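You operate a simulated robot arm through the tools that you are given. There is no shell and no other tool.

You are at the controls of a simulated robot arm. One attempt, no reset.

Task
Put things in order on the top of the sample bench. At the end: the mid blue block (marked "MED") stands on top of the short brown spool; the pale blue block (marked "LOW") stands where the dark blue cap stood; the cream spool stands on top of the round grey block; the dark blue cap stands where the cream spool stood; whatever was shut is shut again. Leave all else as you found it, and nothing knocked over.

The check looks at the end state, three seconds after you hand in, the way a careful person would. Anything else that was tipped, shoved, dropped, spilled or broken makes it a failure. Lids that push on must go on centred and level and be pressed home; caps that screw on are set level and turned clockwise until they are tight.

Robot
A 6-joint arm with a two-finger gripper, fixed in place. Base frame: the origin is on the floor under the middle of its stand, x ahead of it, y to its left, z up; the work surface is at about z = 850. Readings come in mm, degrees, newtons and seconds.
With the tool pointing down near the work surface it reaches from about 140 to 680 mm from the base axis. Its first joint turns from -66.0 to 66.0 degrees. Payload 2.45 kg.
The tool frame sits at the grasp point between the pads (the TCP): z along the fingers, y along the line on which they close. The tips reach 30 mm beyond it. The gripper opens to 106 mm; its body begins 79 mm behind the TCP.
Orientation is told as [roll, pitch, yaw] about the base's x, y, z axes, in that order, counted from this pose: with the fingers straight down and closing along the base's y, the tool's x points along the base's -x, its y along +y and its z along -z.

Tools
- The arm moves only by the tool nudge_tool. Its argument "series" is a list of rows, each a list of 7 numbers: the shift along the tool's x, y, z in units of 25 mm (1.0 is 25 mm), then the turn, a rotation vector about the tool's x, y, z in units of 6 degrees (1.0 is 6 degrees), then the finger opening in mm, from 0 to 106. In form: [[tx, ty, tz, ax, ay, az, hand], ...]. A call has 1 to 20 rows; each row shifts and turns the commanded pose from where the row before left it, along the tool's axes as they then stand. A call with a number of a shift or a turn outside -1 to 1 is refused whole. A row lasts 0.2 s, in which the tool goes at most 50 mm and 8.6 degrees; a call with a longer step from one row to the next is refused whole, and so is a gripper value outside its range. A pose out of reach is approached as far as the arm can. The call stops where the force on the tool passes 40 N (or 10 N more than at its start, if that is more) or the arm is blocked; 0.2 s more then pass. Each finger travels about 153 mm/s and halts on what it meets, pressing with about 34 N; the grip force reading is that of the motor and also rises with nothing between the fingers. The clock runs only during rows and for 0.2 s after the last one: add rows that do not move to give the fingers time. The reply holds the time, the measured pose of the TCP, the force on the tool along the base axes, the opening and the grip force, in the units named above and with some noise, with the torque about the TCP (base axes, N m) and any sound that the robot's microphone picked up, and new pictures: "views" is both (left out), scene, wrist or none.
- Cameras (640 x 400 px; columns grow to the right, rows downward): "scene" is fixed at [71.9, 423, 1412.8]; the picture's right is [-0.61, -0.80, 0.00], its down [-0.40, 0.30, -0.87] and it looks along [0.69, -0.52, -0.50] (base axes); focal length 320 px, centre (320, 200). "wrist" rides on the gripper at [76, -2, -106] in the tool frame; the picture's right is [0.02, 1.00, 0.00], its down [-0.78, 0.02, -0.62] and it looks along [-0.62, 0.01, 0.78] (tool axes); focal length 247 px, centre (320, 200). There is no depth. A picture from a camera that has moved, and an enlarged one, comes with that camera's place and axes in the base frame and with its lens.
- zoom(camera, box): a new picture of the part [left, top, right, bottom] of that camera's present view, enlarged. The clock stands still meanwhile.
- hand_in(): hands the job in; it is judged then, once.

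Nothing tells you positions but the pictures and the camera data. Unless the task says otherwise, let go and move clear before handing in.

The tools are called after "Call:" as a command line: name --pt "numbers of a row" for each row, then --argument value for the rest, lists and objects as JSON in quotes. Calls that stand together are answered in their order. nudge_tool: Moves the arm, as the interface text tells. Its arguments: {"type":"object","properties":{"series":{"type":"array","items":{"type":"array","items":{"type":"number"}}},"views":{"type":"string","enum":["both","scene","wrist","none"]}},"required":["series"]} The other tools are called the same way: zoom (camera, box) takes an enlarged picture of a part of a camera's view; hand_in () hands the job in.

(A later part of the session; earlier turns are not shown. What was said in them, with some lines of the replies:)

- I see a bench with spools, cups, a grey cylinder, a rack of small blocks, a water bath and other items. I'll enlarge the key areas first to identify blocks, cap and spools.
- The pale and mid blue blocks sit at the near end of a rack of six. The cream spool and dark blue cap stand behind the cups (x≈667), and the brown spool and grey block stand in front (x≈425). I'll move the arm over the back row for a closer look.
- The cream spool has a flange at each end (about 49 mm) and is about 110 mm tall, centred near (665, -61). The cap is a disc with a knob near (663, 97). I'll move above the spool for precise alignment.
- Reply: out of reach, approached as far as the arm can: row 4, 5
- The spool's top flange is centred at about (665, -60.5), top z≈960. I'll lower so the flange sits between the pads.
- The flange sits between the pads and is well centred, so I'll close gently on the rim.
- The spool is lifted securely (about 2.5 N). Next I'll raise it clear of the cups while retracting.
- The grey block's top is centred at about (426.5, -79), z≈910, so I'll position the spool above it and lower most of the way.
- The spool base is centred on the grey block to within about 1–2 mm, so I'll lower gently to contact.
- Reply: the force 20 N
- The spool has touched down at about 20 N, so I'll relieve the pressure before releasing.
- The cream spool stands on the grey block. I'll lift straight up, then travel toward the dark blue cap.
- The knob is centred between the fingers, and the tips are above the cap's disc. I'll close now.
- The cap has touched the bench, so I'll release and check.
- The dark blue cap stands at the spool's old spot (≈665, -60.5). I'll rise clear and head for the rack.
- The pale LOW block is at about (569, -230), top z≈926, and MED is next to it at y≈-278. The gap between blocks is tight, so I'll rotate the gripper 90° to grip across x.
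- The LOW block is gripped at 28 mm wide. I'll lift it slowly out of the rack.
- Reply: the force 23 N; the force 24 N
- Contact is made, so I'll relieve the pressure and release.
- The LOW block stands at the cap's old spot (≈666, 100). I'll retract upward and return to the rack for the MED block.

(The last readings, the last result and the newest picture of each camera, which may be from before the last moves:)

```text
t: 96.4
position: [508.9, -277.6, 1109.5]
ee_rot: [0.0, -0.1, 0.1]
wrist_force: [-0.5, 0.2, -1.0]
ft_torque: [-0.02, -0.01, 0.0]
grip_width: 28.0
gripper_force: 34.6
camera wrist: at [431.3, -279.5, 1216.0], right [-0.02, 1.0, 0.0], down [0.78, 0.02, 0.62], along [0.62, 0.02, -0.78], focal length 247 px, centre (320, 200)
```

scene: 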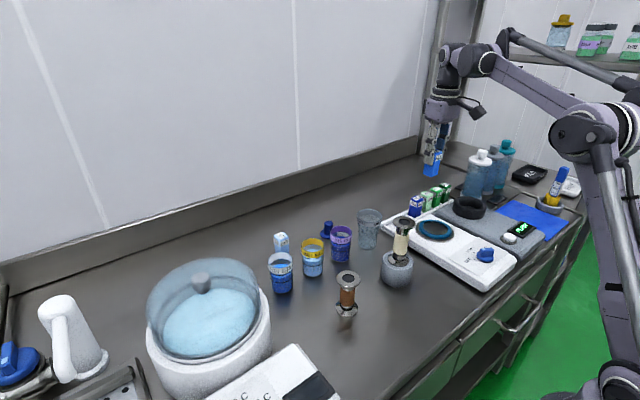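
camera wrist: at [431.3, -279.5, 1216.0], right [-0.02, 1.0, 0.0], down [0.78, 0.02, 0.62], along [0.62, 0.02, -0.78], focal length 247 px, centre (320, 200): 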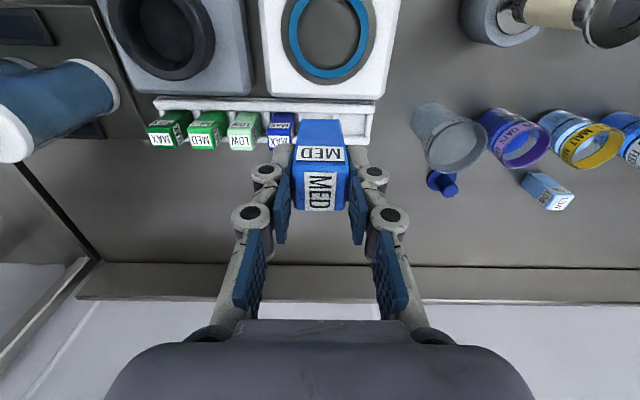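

Call:
nudge_tool --pt "0.09 0.4 0 0 0 0 20" --pt "0.09 0.8 0 0 0 0 20" --pt "0.09 0.9 0 0 0 0 20" --pt "0.09 0.9 0 0 0 0 20" --pt "0.09 0.9 0 0 0 0 20" --pt "0.09 0.9 0 0 0 0 20" --pt "0.09 0.9 0 0 0 0 20" --pt "0.09 0.9 0 0 0 0 20" --pt "0.09 0.9 0 0 0 0 20" --pt "0.09 0.9 0 0 0 0 20" --pt "0.09 0.9 0 0 0 0 20" --pt "0.09 0.9 0 0 0 0 20" --pt "0.09 0.9 0 0 0 0 20" --pt "0.09 0.9 0 0 0 0 20" --pt "0.09 0.9 0 0 0 0 20" --pt "0.09 0.8 0 0 0 0 20" --pt "0.09 0.5 0 0 0 0 20" --pt "0 0 0 0 0 0 20" --pt "0 0 0 0 0 0 20" --views "both"

Call:
zoom --camera "wrist" --box '[260, 0, 400, 130]'

Call:
zoom --camera "scene" --box '[300, 250, 390, 340]'

```text
t: 100.4
position: [470.9, 76.8, 1108.6]
ee_rot: [-0.1, -0.1, 0.1]
wrist_force: [-0.3, 0.3, -0.6]
ft_torque: [-0.01, 0.0, -0.01]
grip_width: 27.5
gripper_force: 33.9
camera wrist: at [393.4, 75.7, 1215.7], right [-0.02, 1.0, 0.0], down [0.78, 0.02, 0.62], along [0.62, 0.01, -0.78], focal length 247 px, centre (320, 200)
```

scene: 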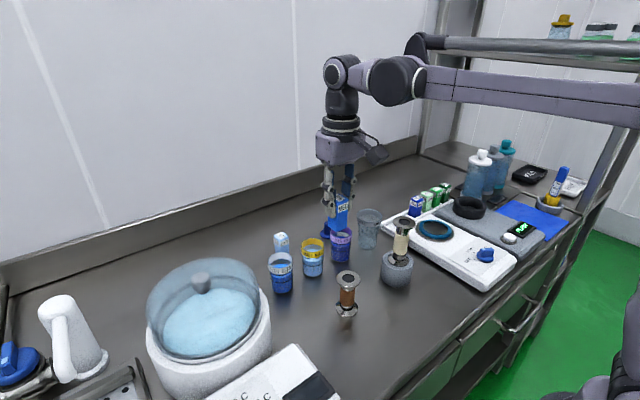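
wrist: 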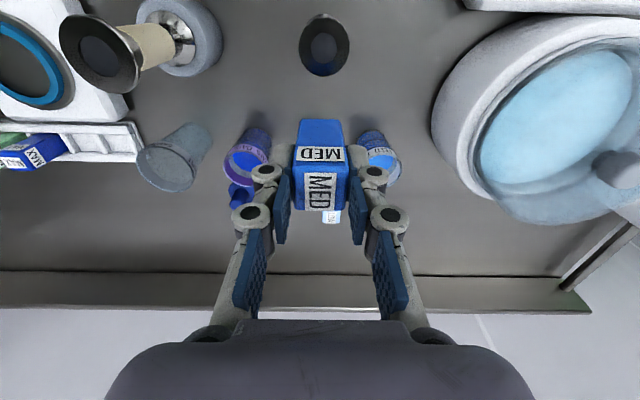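

```text
3.08 times, centred on (330, 65) of wrist
camera zoom: at [393.4, 75.7, 1215.7], right [-0.02, 1.0, 0.0], down [0.78, 0.02, 0.62], along [0.62, 0.01, -0.78], focal length 760 px, centre (289, 615)
```

zoom: 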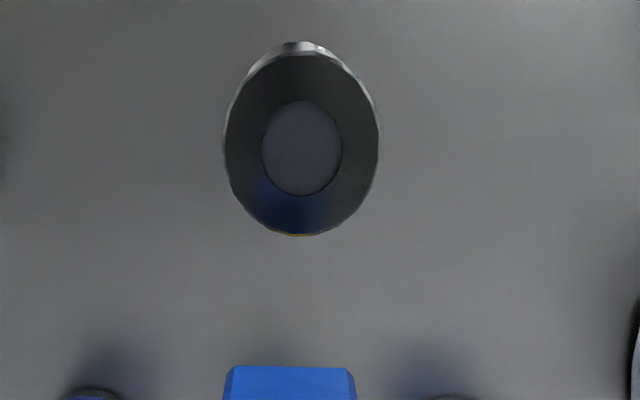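

```text
4.44 times, centred on (345, 295) of scene
camera zoom: at [71.9, 423.1, 1412.8], right [-0.61, -0.8, 0.0], down [-0.4, 0.3, -0.87], along [0.69, -0.52, -0.5], focal length 1420 px, centre (209, -222)
```

zoom: 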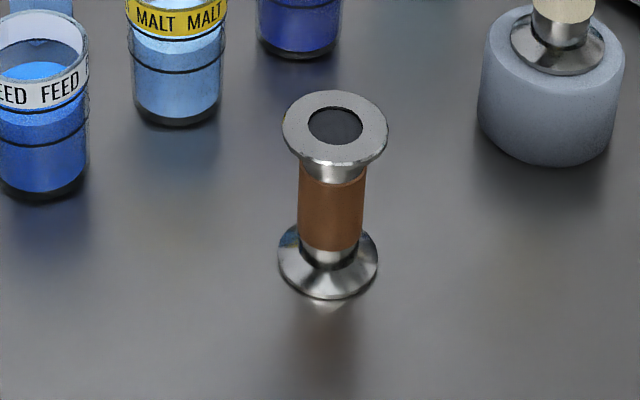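

The brown spool's top flange is centred at about (426, 80), top z≈944. I'll bring the MED block above it and lower part-way.

Call:
nudge_tool --pt "0.4 0.04 0 0 0 0 20" --pt "0.6 0.05 0 0 0 0 20" --pt "0.5 0.05 0 0 0 0 20" --pt "0.3 0 0.2 0 0 0 20" --pt "0 0 0.7 0 0 0 20" --pt "0 0 0.8 0 0 0 20" --pt "0 0 0.8 0 0 0 20" --pt "0 0 0.5 0 0 0 20" --pt "0 0 0.2 0 0 0 20" --pt "0 0 0 0 0 0 20" --pt "0 0 0 0 0 0 20" --views "both"

Call:
zoom --camera "wrist" --box '[260, 50, 380, 170]'

Call:
zoom --camera "scene" --box '[300, 230, 390, 330]'

```text
t: 102.8
position: [425.2, 80.7, 1028.4]
ee_rot: [0.0, -0.2, 0.2]
wrist_force: [-0.6, -0.3, -0.6]
ft_torque: [0.01, 0.01, -0.01]
grip_width: 27.6
gripper_force: 33.9
camera wrist: at [348.3, 78.9, 1135.8], right [-0.02, 1.0, 0.0], down [0.78, 0.02, 0.62], along [0.62, 0.01, -0.78], focal length 247 px, centre (320, 200)
```

scene: 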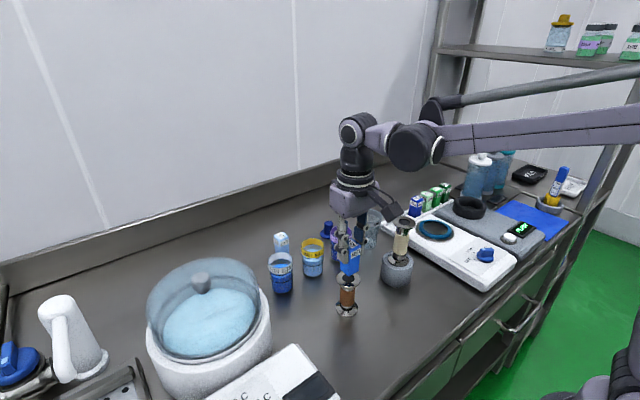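
wrist: 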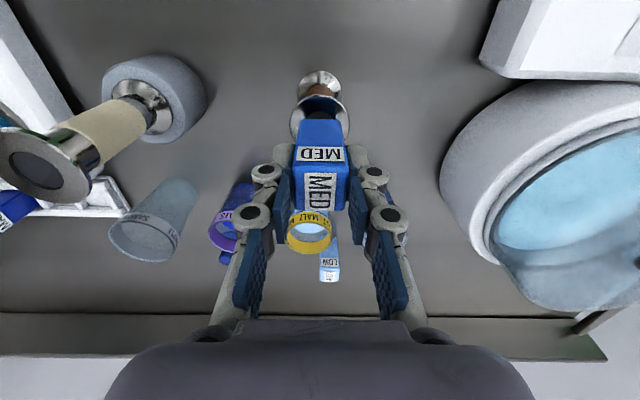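

```text
3.33 times, centred on (320, 110) of wrist
camera zoom: at [348.3, 78.9, 1135.8], right [-0.02, 1.0, 0.0], down [0.78, 0.02, 0.62], along [0.62, 0.01, -0.78], focal length 823 px, centre (320, 500)
```

zoom: 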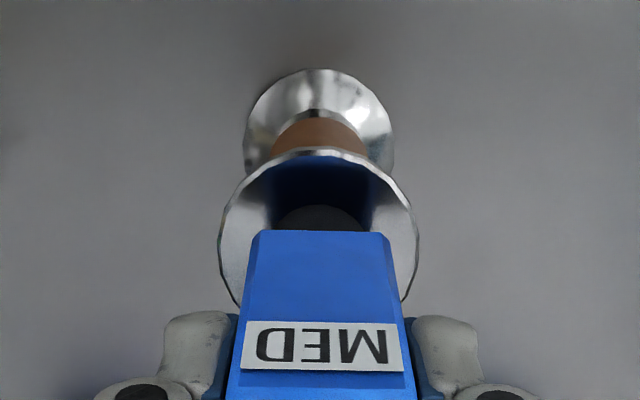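

```text
4.00 times, centred on (345, 280) of scene
camera zoom: at [71.9, 423.0, 1412.8], right [-0.61, -0.8, 0.0], down [-0.4, 0.3, -0.87], along [0.69, -0.52, -0.5], focal length 1278 px, centre (220, -120)
```

zoom: 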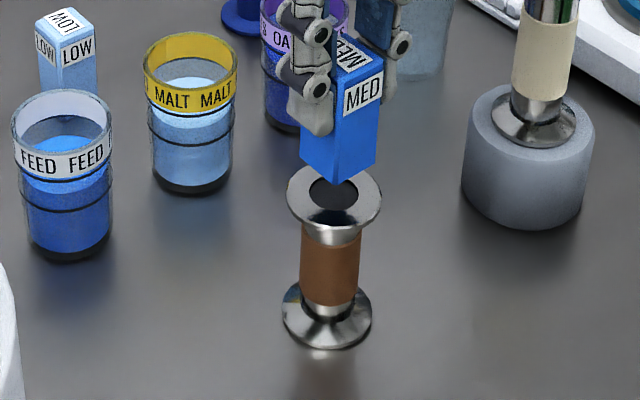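

Call:
nudge_tool --pt "0 -0.02 0.2 0 0 0 20" --pt "0 0 0.2 0 0 0 20" --pt "0 0 0.16 0 0 0 20" --pt "0 0 0 0 0 0 20" --views "both"

Call:
zoom --camera "wrist" --box '[260, 50, 380, 170]'

Call:
zoom --camera "scene" --box '[310, 250, 390, 320]'

```text
t: 103.8
position: [425.0, 80.5, 1015.0]
ee_rot: [-0.1, -0.2, 0.1]
wrist_force: [0.7, 0.2, -0.2]
ft_torque: [0.0, 0.0, 0.02]
grip_width: 27.8
gripper_force: 34.1
camera wrist: at [348.3, 78.4, 1121.7], right [-0.02, 1.0, 0.0], down [0.78, 0.02, 0.62], along [0.62, 0.01, -0.78], focal length 247 px, centre (320, 200)
```

scene: 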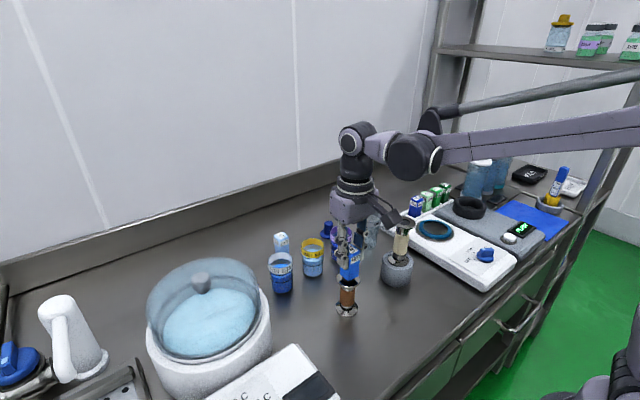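
wrist: 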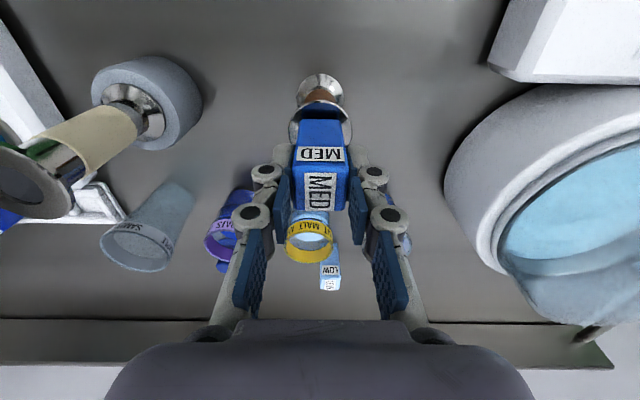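

```text
3.33 times, centred on (320, 110) of wrist
camera zoom: at [348.3, 78.4, 1121.7], right [-0.02, 1.0, 0.0], down [0.78, 0.02, 0.62], along [0.62, 0.01, -0.78], focal length 823 px, centre (320, 500)
```

zoom: 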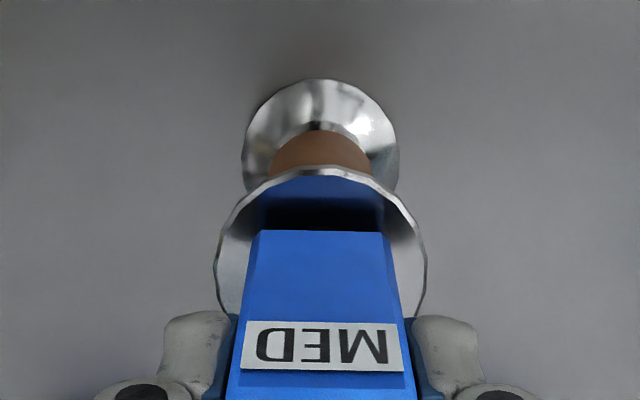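

```text
5.71 times, centred on (350, 285) of scene
camera zoom: at [71.9, 423.0, 1412.8], right [-0.61, -0.8, 0.0], down [-0.4, 0.3, -0.87], along [0.69, -0.52, -0.5], focal length 1826 px, centre (149, -286)
```

zoom: 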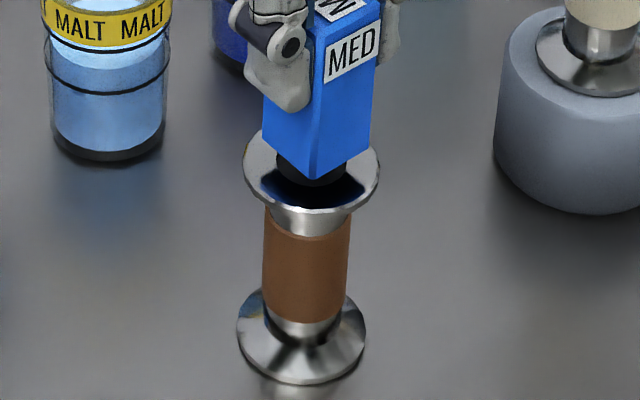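

Alignment is good, so I'll lower in small steps to contact.

Call:
nudge_tool --pt "0 0 0.06 0 0 0 20" --pt "0 0 0.06 0 0 0 20" --pt "0 0 0 0 0 0 20" --views "none"

Call:
nudge_tool --pt "0 0 0.04 0 0 0 20" --pt "0 0 0 0 0 0 20" --views "none"

Call:
nudge_tool --pt "0 0 0.03 0 0 0 20" --pt "0 0 0 0 0 0 20" --views "scene"

Call:
zoom --camera "scene" --box '[310, 250, 390, 320]'

```text
t: 104.6
position: [426.0, 79.9, 1012.2]
ee_rot: [0.0, -0.1, 0.0]
wrist_force: [0.3, 0.3, -0.1]
ft_torque: [-0.02, 0.02, -0.04]
grip_width: 27.7
gripper_force: 33.7
```

```text
t: 105.2
position: [424.8, 80.0, 1011.2]
ee_rot: [0.0, -0.1, 0.2]
wrist_force: [-0.3, -0.3, -0.8]
ft_torque: [-0.02, -0.03, 0.01]
grip_width: 27.9
gripper_force: 33.9
```

```text
t: 105.8
position: [425.4, 80.1, 1010.5]
ee_rot: [0.0, 0.0, 0.1]
wrist_force: [-0.7, 0.5, -0.7]
ft_torque: [-0.01, 0.0, -0.04]
grip_width: 27.7
gripper_force: 34.2
```

scene: 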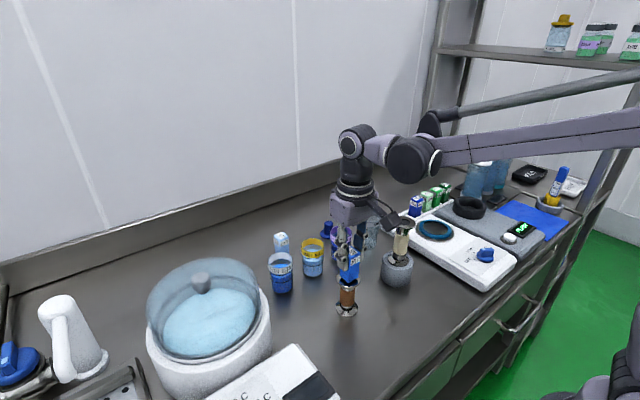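

```text
5.71 times, centred on (350, 285) of scene
camera zoom: at [71.9, 423.0, 1412.8], right [-0.61, -0.8, 0.0], down [-0.4, 0.3, -0.87], along [0.69, -0.52, -0.5], focal length 1826 px, centre (149, -286)
```

zoom: 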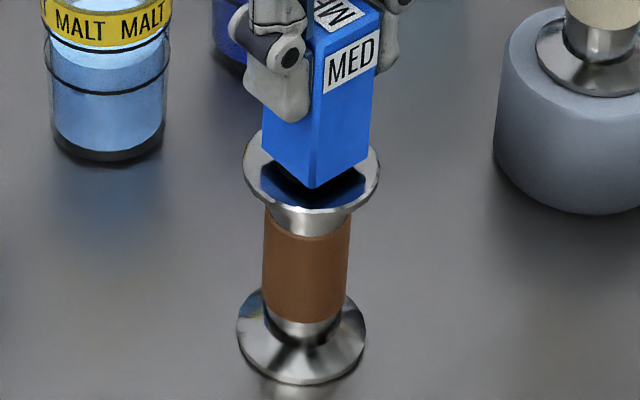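

Call:
nudge_tool --pt "0 0 0.03 0 0 0 20" --pt "0 0 0 0 0 0 20" --views "none"

Call:
nudge_tool --pt "0 0 0.03 0 0 0 20" --pt "0 0 0 0 0 0 20" --views "none"

Call:
nudge_tool --pt "0 0 0.02 0 0 0 20" --pt "0 0 0 0 0 0 20" --views "scene"

Call:
zoom --camera "scene" --box '[310, 250, 390, 320]'

```text
t: 106.4
position: [426.2, 81.0, 1009.4]
ee_rot: [0.0, 0.0, 0.1]
wrist_force: [0.2, -0.4, 0.0]
ft_torque: [-0.04, 0.01, -0.03]
grip_width: 27.7
gripper_force: 34.0
```

```text
t: 107.0
position: [425.2, 80.3, 1008.2]
ee_rot: [0.0, -0.2, 0.1]
wrist_force: [-0.1, -0.1, 0.1]
ft_torque: [-0.03, 0.0, 0.01]
grip_width: 27.7
gripper_force: 34.2
```

```text
t: 107.6
position: [425.7, 79.4, 1007.7]
ee_rot: [0.0, 0.0, 0.2]
wrist_force: [0.4, 0.4, -1.4]
ft_torque: [0.01, 0.0, -0.03]
grip_width: 27.7
gripper_force: 33.9
```

scene: 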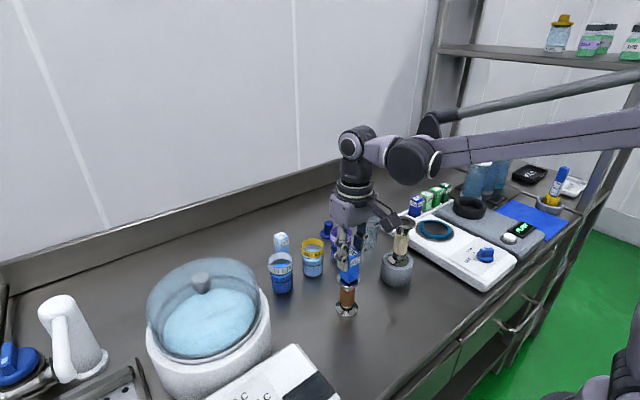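

```text
5.71 times, centred on (350, 285) of scene
camera zoom: at [71.9, 423.0, 1412.8], right [-0.61, -0.8, 0.0], down [-0.4, 0.3, -0.87], along [0.69, -0.52, -0.5], focal length 1826 px, centre (149, -286)
```

zoom: 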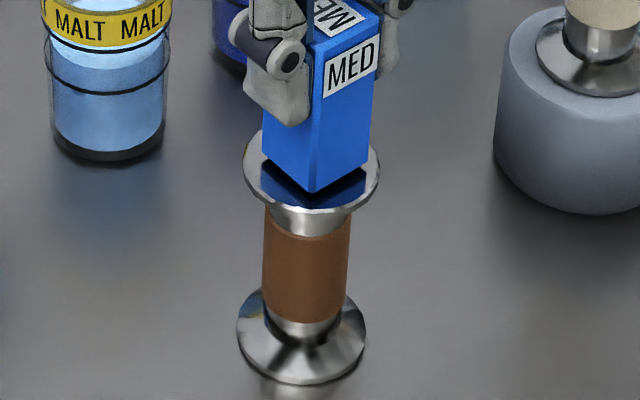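

Call:
nudge_tool --pt "0 0 0.03 0 0 0 20" --pt "0 0 0 0 0 0 20" --views "none"

Call:
nudge_tool --pt "0 0 0.03 0 0 0 20" --pt "0 0 0 0 0 0 20" --views "none"

Call:
nudge_tool --pt "0 0 0.02 0 0 0 20" --pt "0 0 0 0 0 0 20" --views "scene"

Call:
zoom --camera "scene" --box '[310, 250, 390, 320]'

```text
t: 108.2
position: [426.4, 79.0, 1006.2]
ee_rot: [0.0, -0.1, 0.1]
wrist_force: [-0.2, -0.5, -0.5]
ft_torque: [0.04, 0.01, -0.04]
grip_width: 28.0
gripper_force: 34.7
```

```text
t: 108.8
position: [426.1, 79.1, 1006.1]
ee_rot: [0.0, -0.1, 0.1]
wrist_force: [0.3, 0.4, -1.4]
ft_torque: [-0.02, 0.02, 0.0]
grip_width: 28.0
gripper_force: 33.9
```

```text
t: 109.4
position: [425.6, 81.1, 1006.6]
ee_rot: [0.0, -0.1, 0.0]
wrist_force: [-0.3, 0.9, 3.0]
ft_torque: [0.02, 0.02, 0.02]
grip_width: 28.0
gripper_force: 33.8
```

scene: 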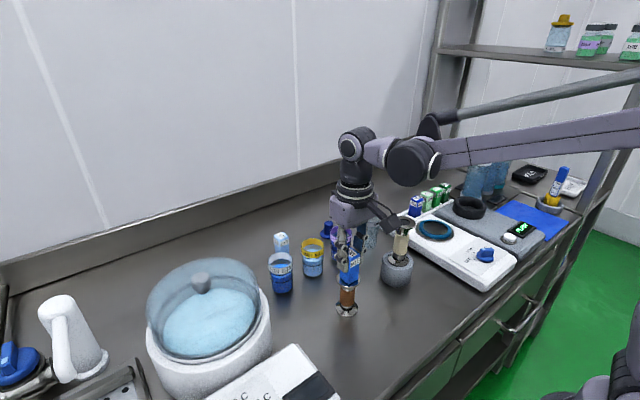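

```text
5.71 times, centred on (350, 285) of scene
camera zoom: at [71.8, 423.0, 1412.8], right [-0.61, -0.8, 0.0], down [-0.4, 0.3, -0.87], along [0.69, -0.52, -0.5], focal length 1826 px, centre (149, -286)
```

zoom: 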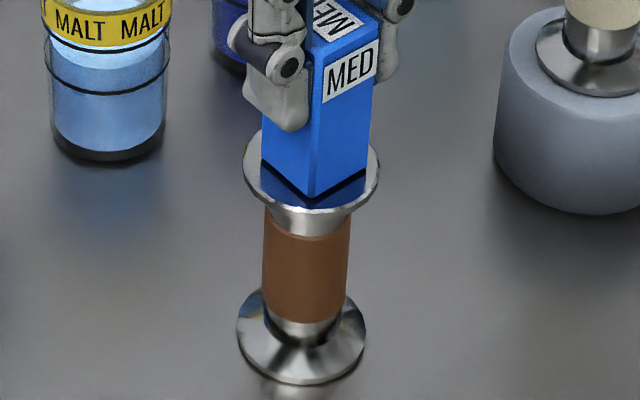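

Contact is confirmed (+3 N) and the block is centred. I'll release slowly.

Call:
nudge_tool --pt "0 0 0 0 0 0 28" --pt "0 0 0 0 0 0 29" --pt "0 0 0 0 0 0 31" --pt "0 0 0 0 0 0 36" --pt "0 0 0 0 0 0 46" --pt "0 0 0 0 0 0 60" --pt "0 0 0 0 0 0 60" --views "both"

Call:
zoom --camera "scene" --box '[310, 230, 390, 320]'

Call:
zoom --camera "wrist" --box '[260, 70, 380, 220]'

```text
t: 111.0
position: [426.4, 79.7, 1005.6]
ee_rot: [0.1, 0.0, 0.1]
wrist_force: [0.2, 0.1, 0.7]
ft_torque: [-0.05, -0.02, -0.01]
grip_width: 59.9
gripper_force: 0.0
camera wrist: at [348.3, 78.5, 1113.0], right [-0.02, 1.0, 0.0], down [0.78, 0.02, 0.62], along [0.62, 0.01, -0.78], focal length 247 px, centre (320, 200)
```

scene: 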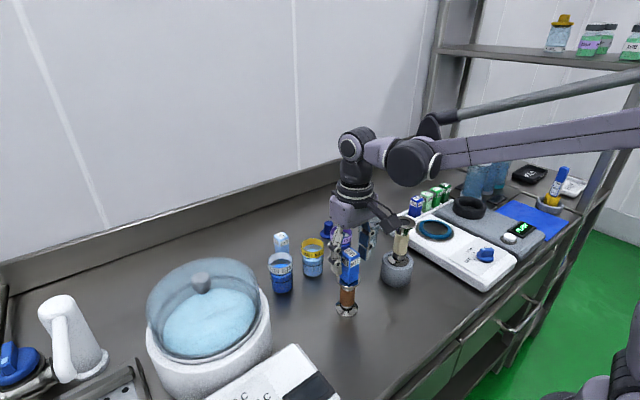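
wrist: 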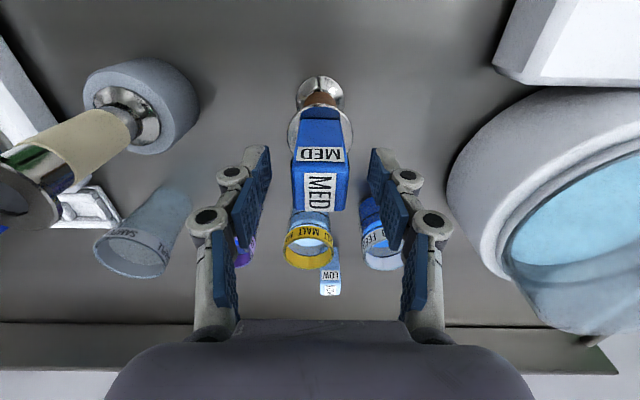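

```text
4.44 times, centred on (350, 275) of scene
camera zoom: at [71.9, 423.0, 1412.8], right [-0.61, -0.8, 0.0], down [-0.4, 0.3, -0.87], along [0.69, -0.52, -0.5], focal length 1420 px, centre (187, -133)
```

zoom: 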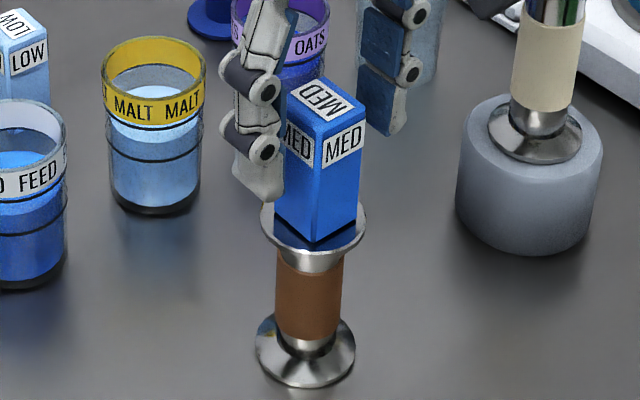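

```text
2.67 times, centred on (320, 145) of wrist
camera zoom: at [348.3, 78.5, 1113.0], right [-0.02, 1.0, 0.0], down [0.78, 0.02, 0.62], along [0.62, 0.01, -0.78], focal length 659 px, centre (320, 347)
```

zoom: 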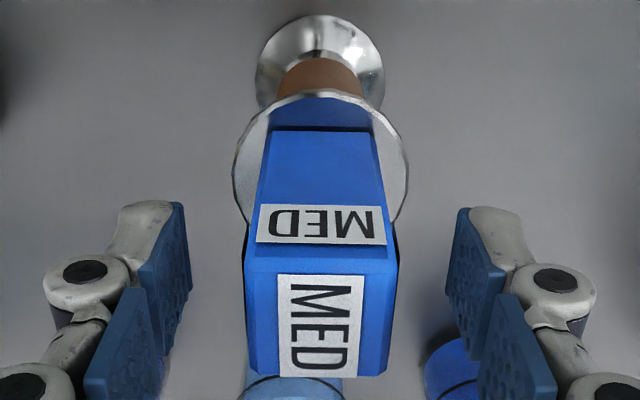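

The MED block stands on the brown spool. I'll retreat straight up and clear.

Call:
nudge_tool --pt "0 0 -0.2 0 0 0 64" --pt "0 0 -0.5 0 0 0 70" --pt "0 0 -0.8 0 0 0 70" --pt "0 0 -0.8 0 0 0 70" --pt "0 0 -0.9 0 0 0 70" --pt "0 0 -0.9 0 0 0 70" --pt "0 0 -0.9 0 0 0 70" --pt "0 0 -0.9 0 0 0 70" --pt "0 0 -0.9 0 0 0 80" --pt "0.6 -0.5 -0.6 0 0 0 106" --pt "0.8 -0.5 -0.6 0 0 0 106" --pt "0.8 -0.5 -0.6 0 0 0 106" --pt "0.8 -0.5 -0.4 0 0 0 106" --pt "0.6 -0.4 0 0 0 0 106" --pt "0 0 0 0 0 0 106" --pt "0 0 0 0 0 0 106" --views "both"

Call:
zoom --camera "scene" --box '[250, 180, 450, 330]'

Call:
zoom --camera "wrist" --box '[180, 40, 460, 240]'

Call:
zoom --camera "scene" --box '[380, 150, 540, 270]'

```text
t: 114.4
position: [335.9, 19.6, 1231.4]
ee_rot: [0.0, -0.1, 0.1]
wrist_force: [-0.9, -0.3, 0.4]
ft_torque: [0.01, -0.01, 0.01]
grip_width: 106.2
gripper_force: 0.0
camera wrist: at [258.7, 18.4, 1338.3], right [-0.02, 1.0, 0.0], down [0.78, 0.02, 0.62], along [0.62, 0.01, -0.78], focal length 247 px, centre (320, 200)
```

scene: 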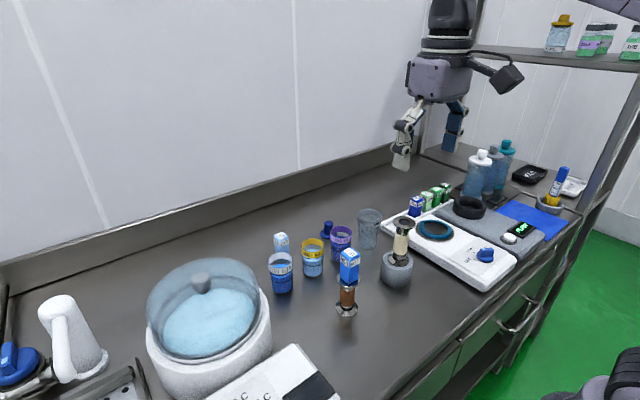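
wrist: 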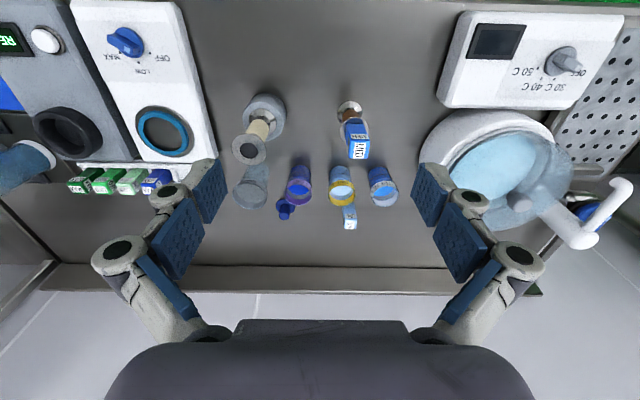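

```text
2.67 times, centred on (350, 255) of scene
camera zoom: at [71.9, 423.0, 1412.8], right [-0.61, -0.8, 0.0], down [-0.4, 0.3, -0.87], along [0.69, -0.52, -0.5], focal length 852 px, centre (240, 53)
```

zoom: 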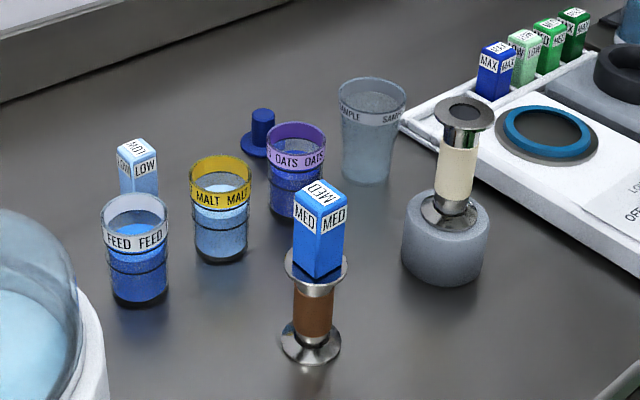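

```text
2.00 times, centred on (320, 140) of wrist
camera zoom: at [258.7, 18.4, 1338.3], right [-0.02, 1.0, 0.0], down [0.78, 0.02, 0.62], along [0.62, 0.01, -0.78], focal length 494 px, centre (320, 320)
```

zoom: 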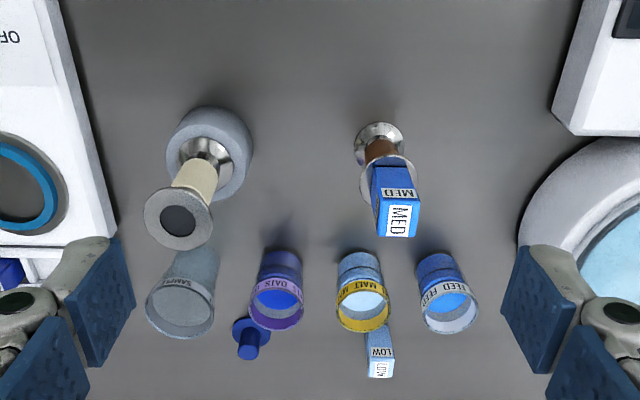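

```text
3.33 times, centred on (460, 210) of scene
camera zoom: at [71.9, 423.0, 1412.8], right [-0.61, -0.8, 0.0], down [-0.4, 0.3, -0.87], along [0.69, -0.52, -0.5], focal length 1065 px, centre (-147, 167)
```

zoom: 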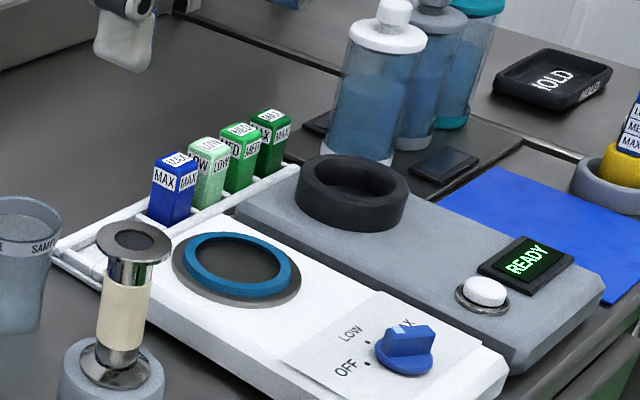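

Everything is in place:
- The MED block is on the brown spool.
- The LOW block is at the cap's old spot.
- The cream spool is on the grey block.
- The cap is at the spool's old spot.

Nothing else was disturbed, nothing had to be opened, and the arm is clear. I'll hand in.

Call:
hand_in

```text
The job is handed in.
```

I've handed the job in. Everything looks to be where you asked in the last pictures. I don't have the check's result.

- **MED block:** it stands upright on the brown spool, centred to within about 1 mm.
- **LOW block:** it stands where the dark blue cap was, within about 1–2 mm.
- **Cream spool:** it stands upright on the round grey block, centred to within about 2 mm.
- **Dark blue cap:** it stands where the cream spool was, within about 1 mm.

Nothing was knocked over or shoved. I opened nothing, so there was nothing to shut again. The gripper is empty and the arm is back near its starting position, clear of the bench.
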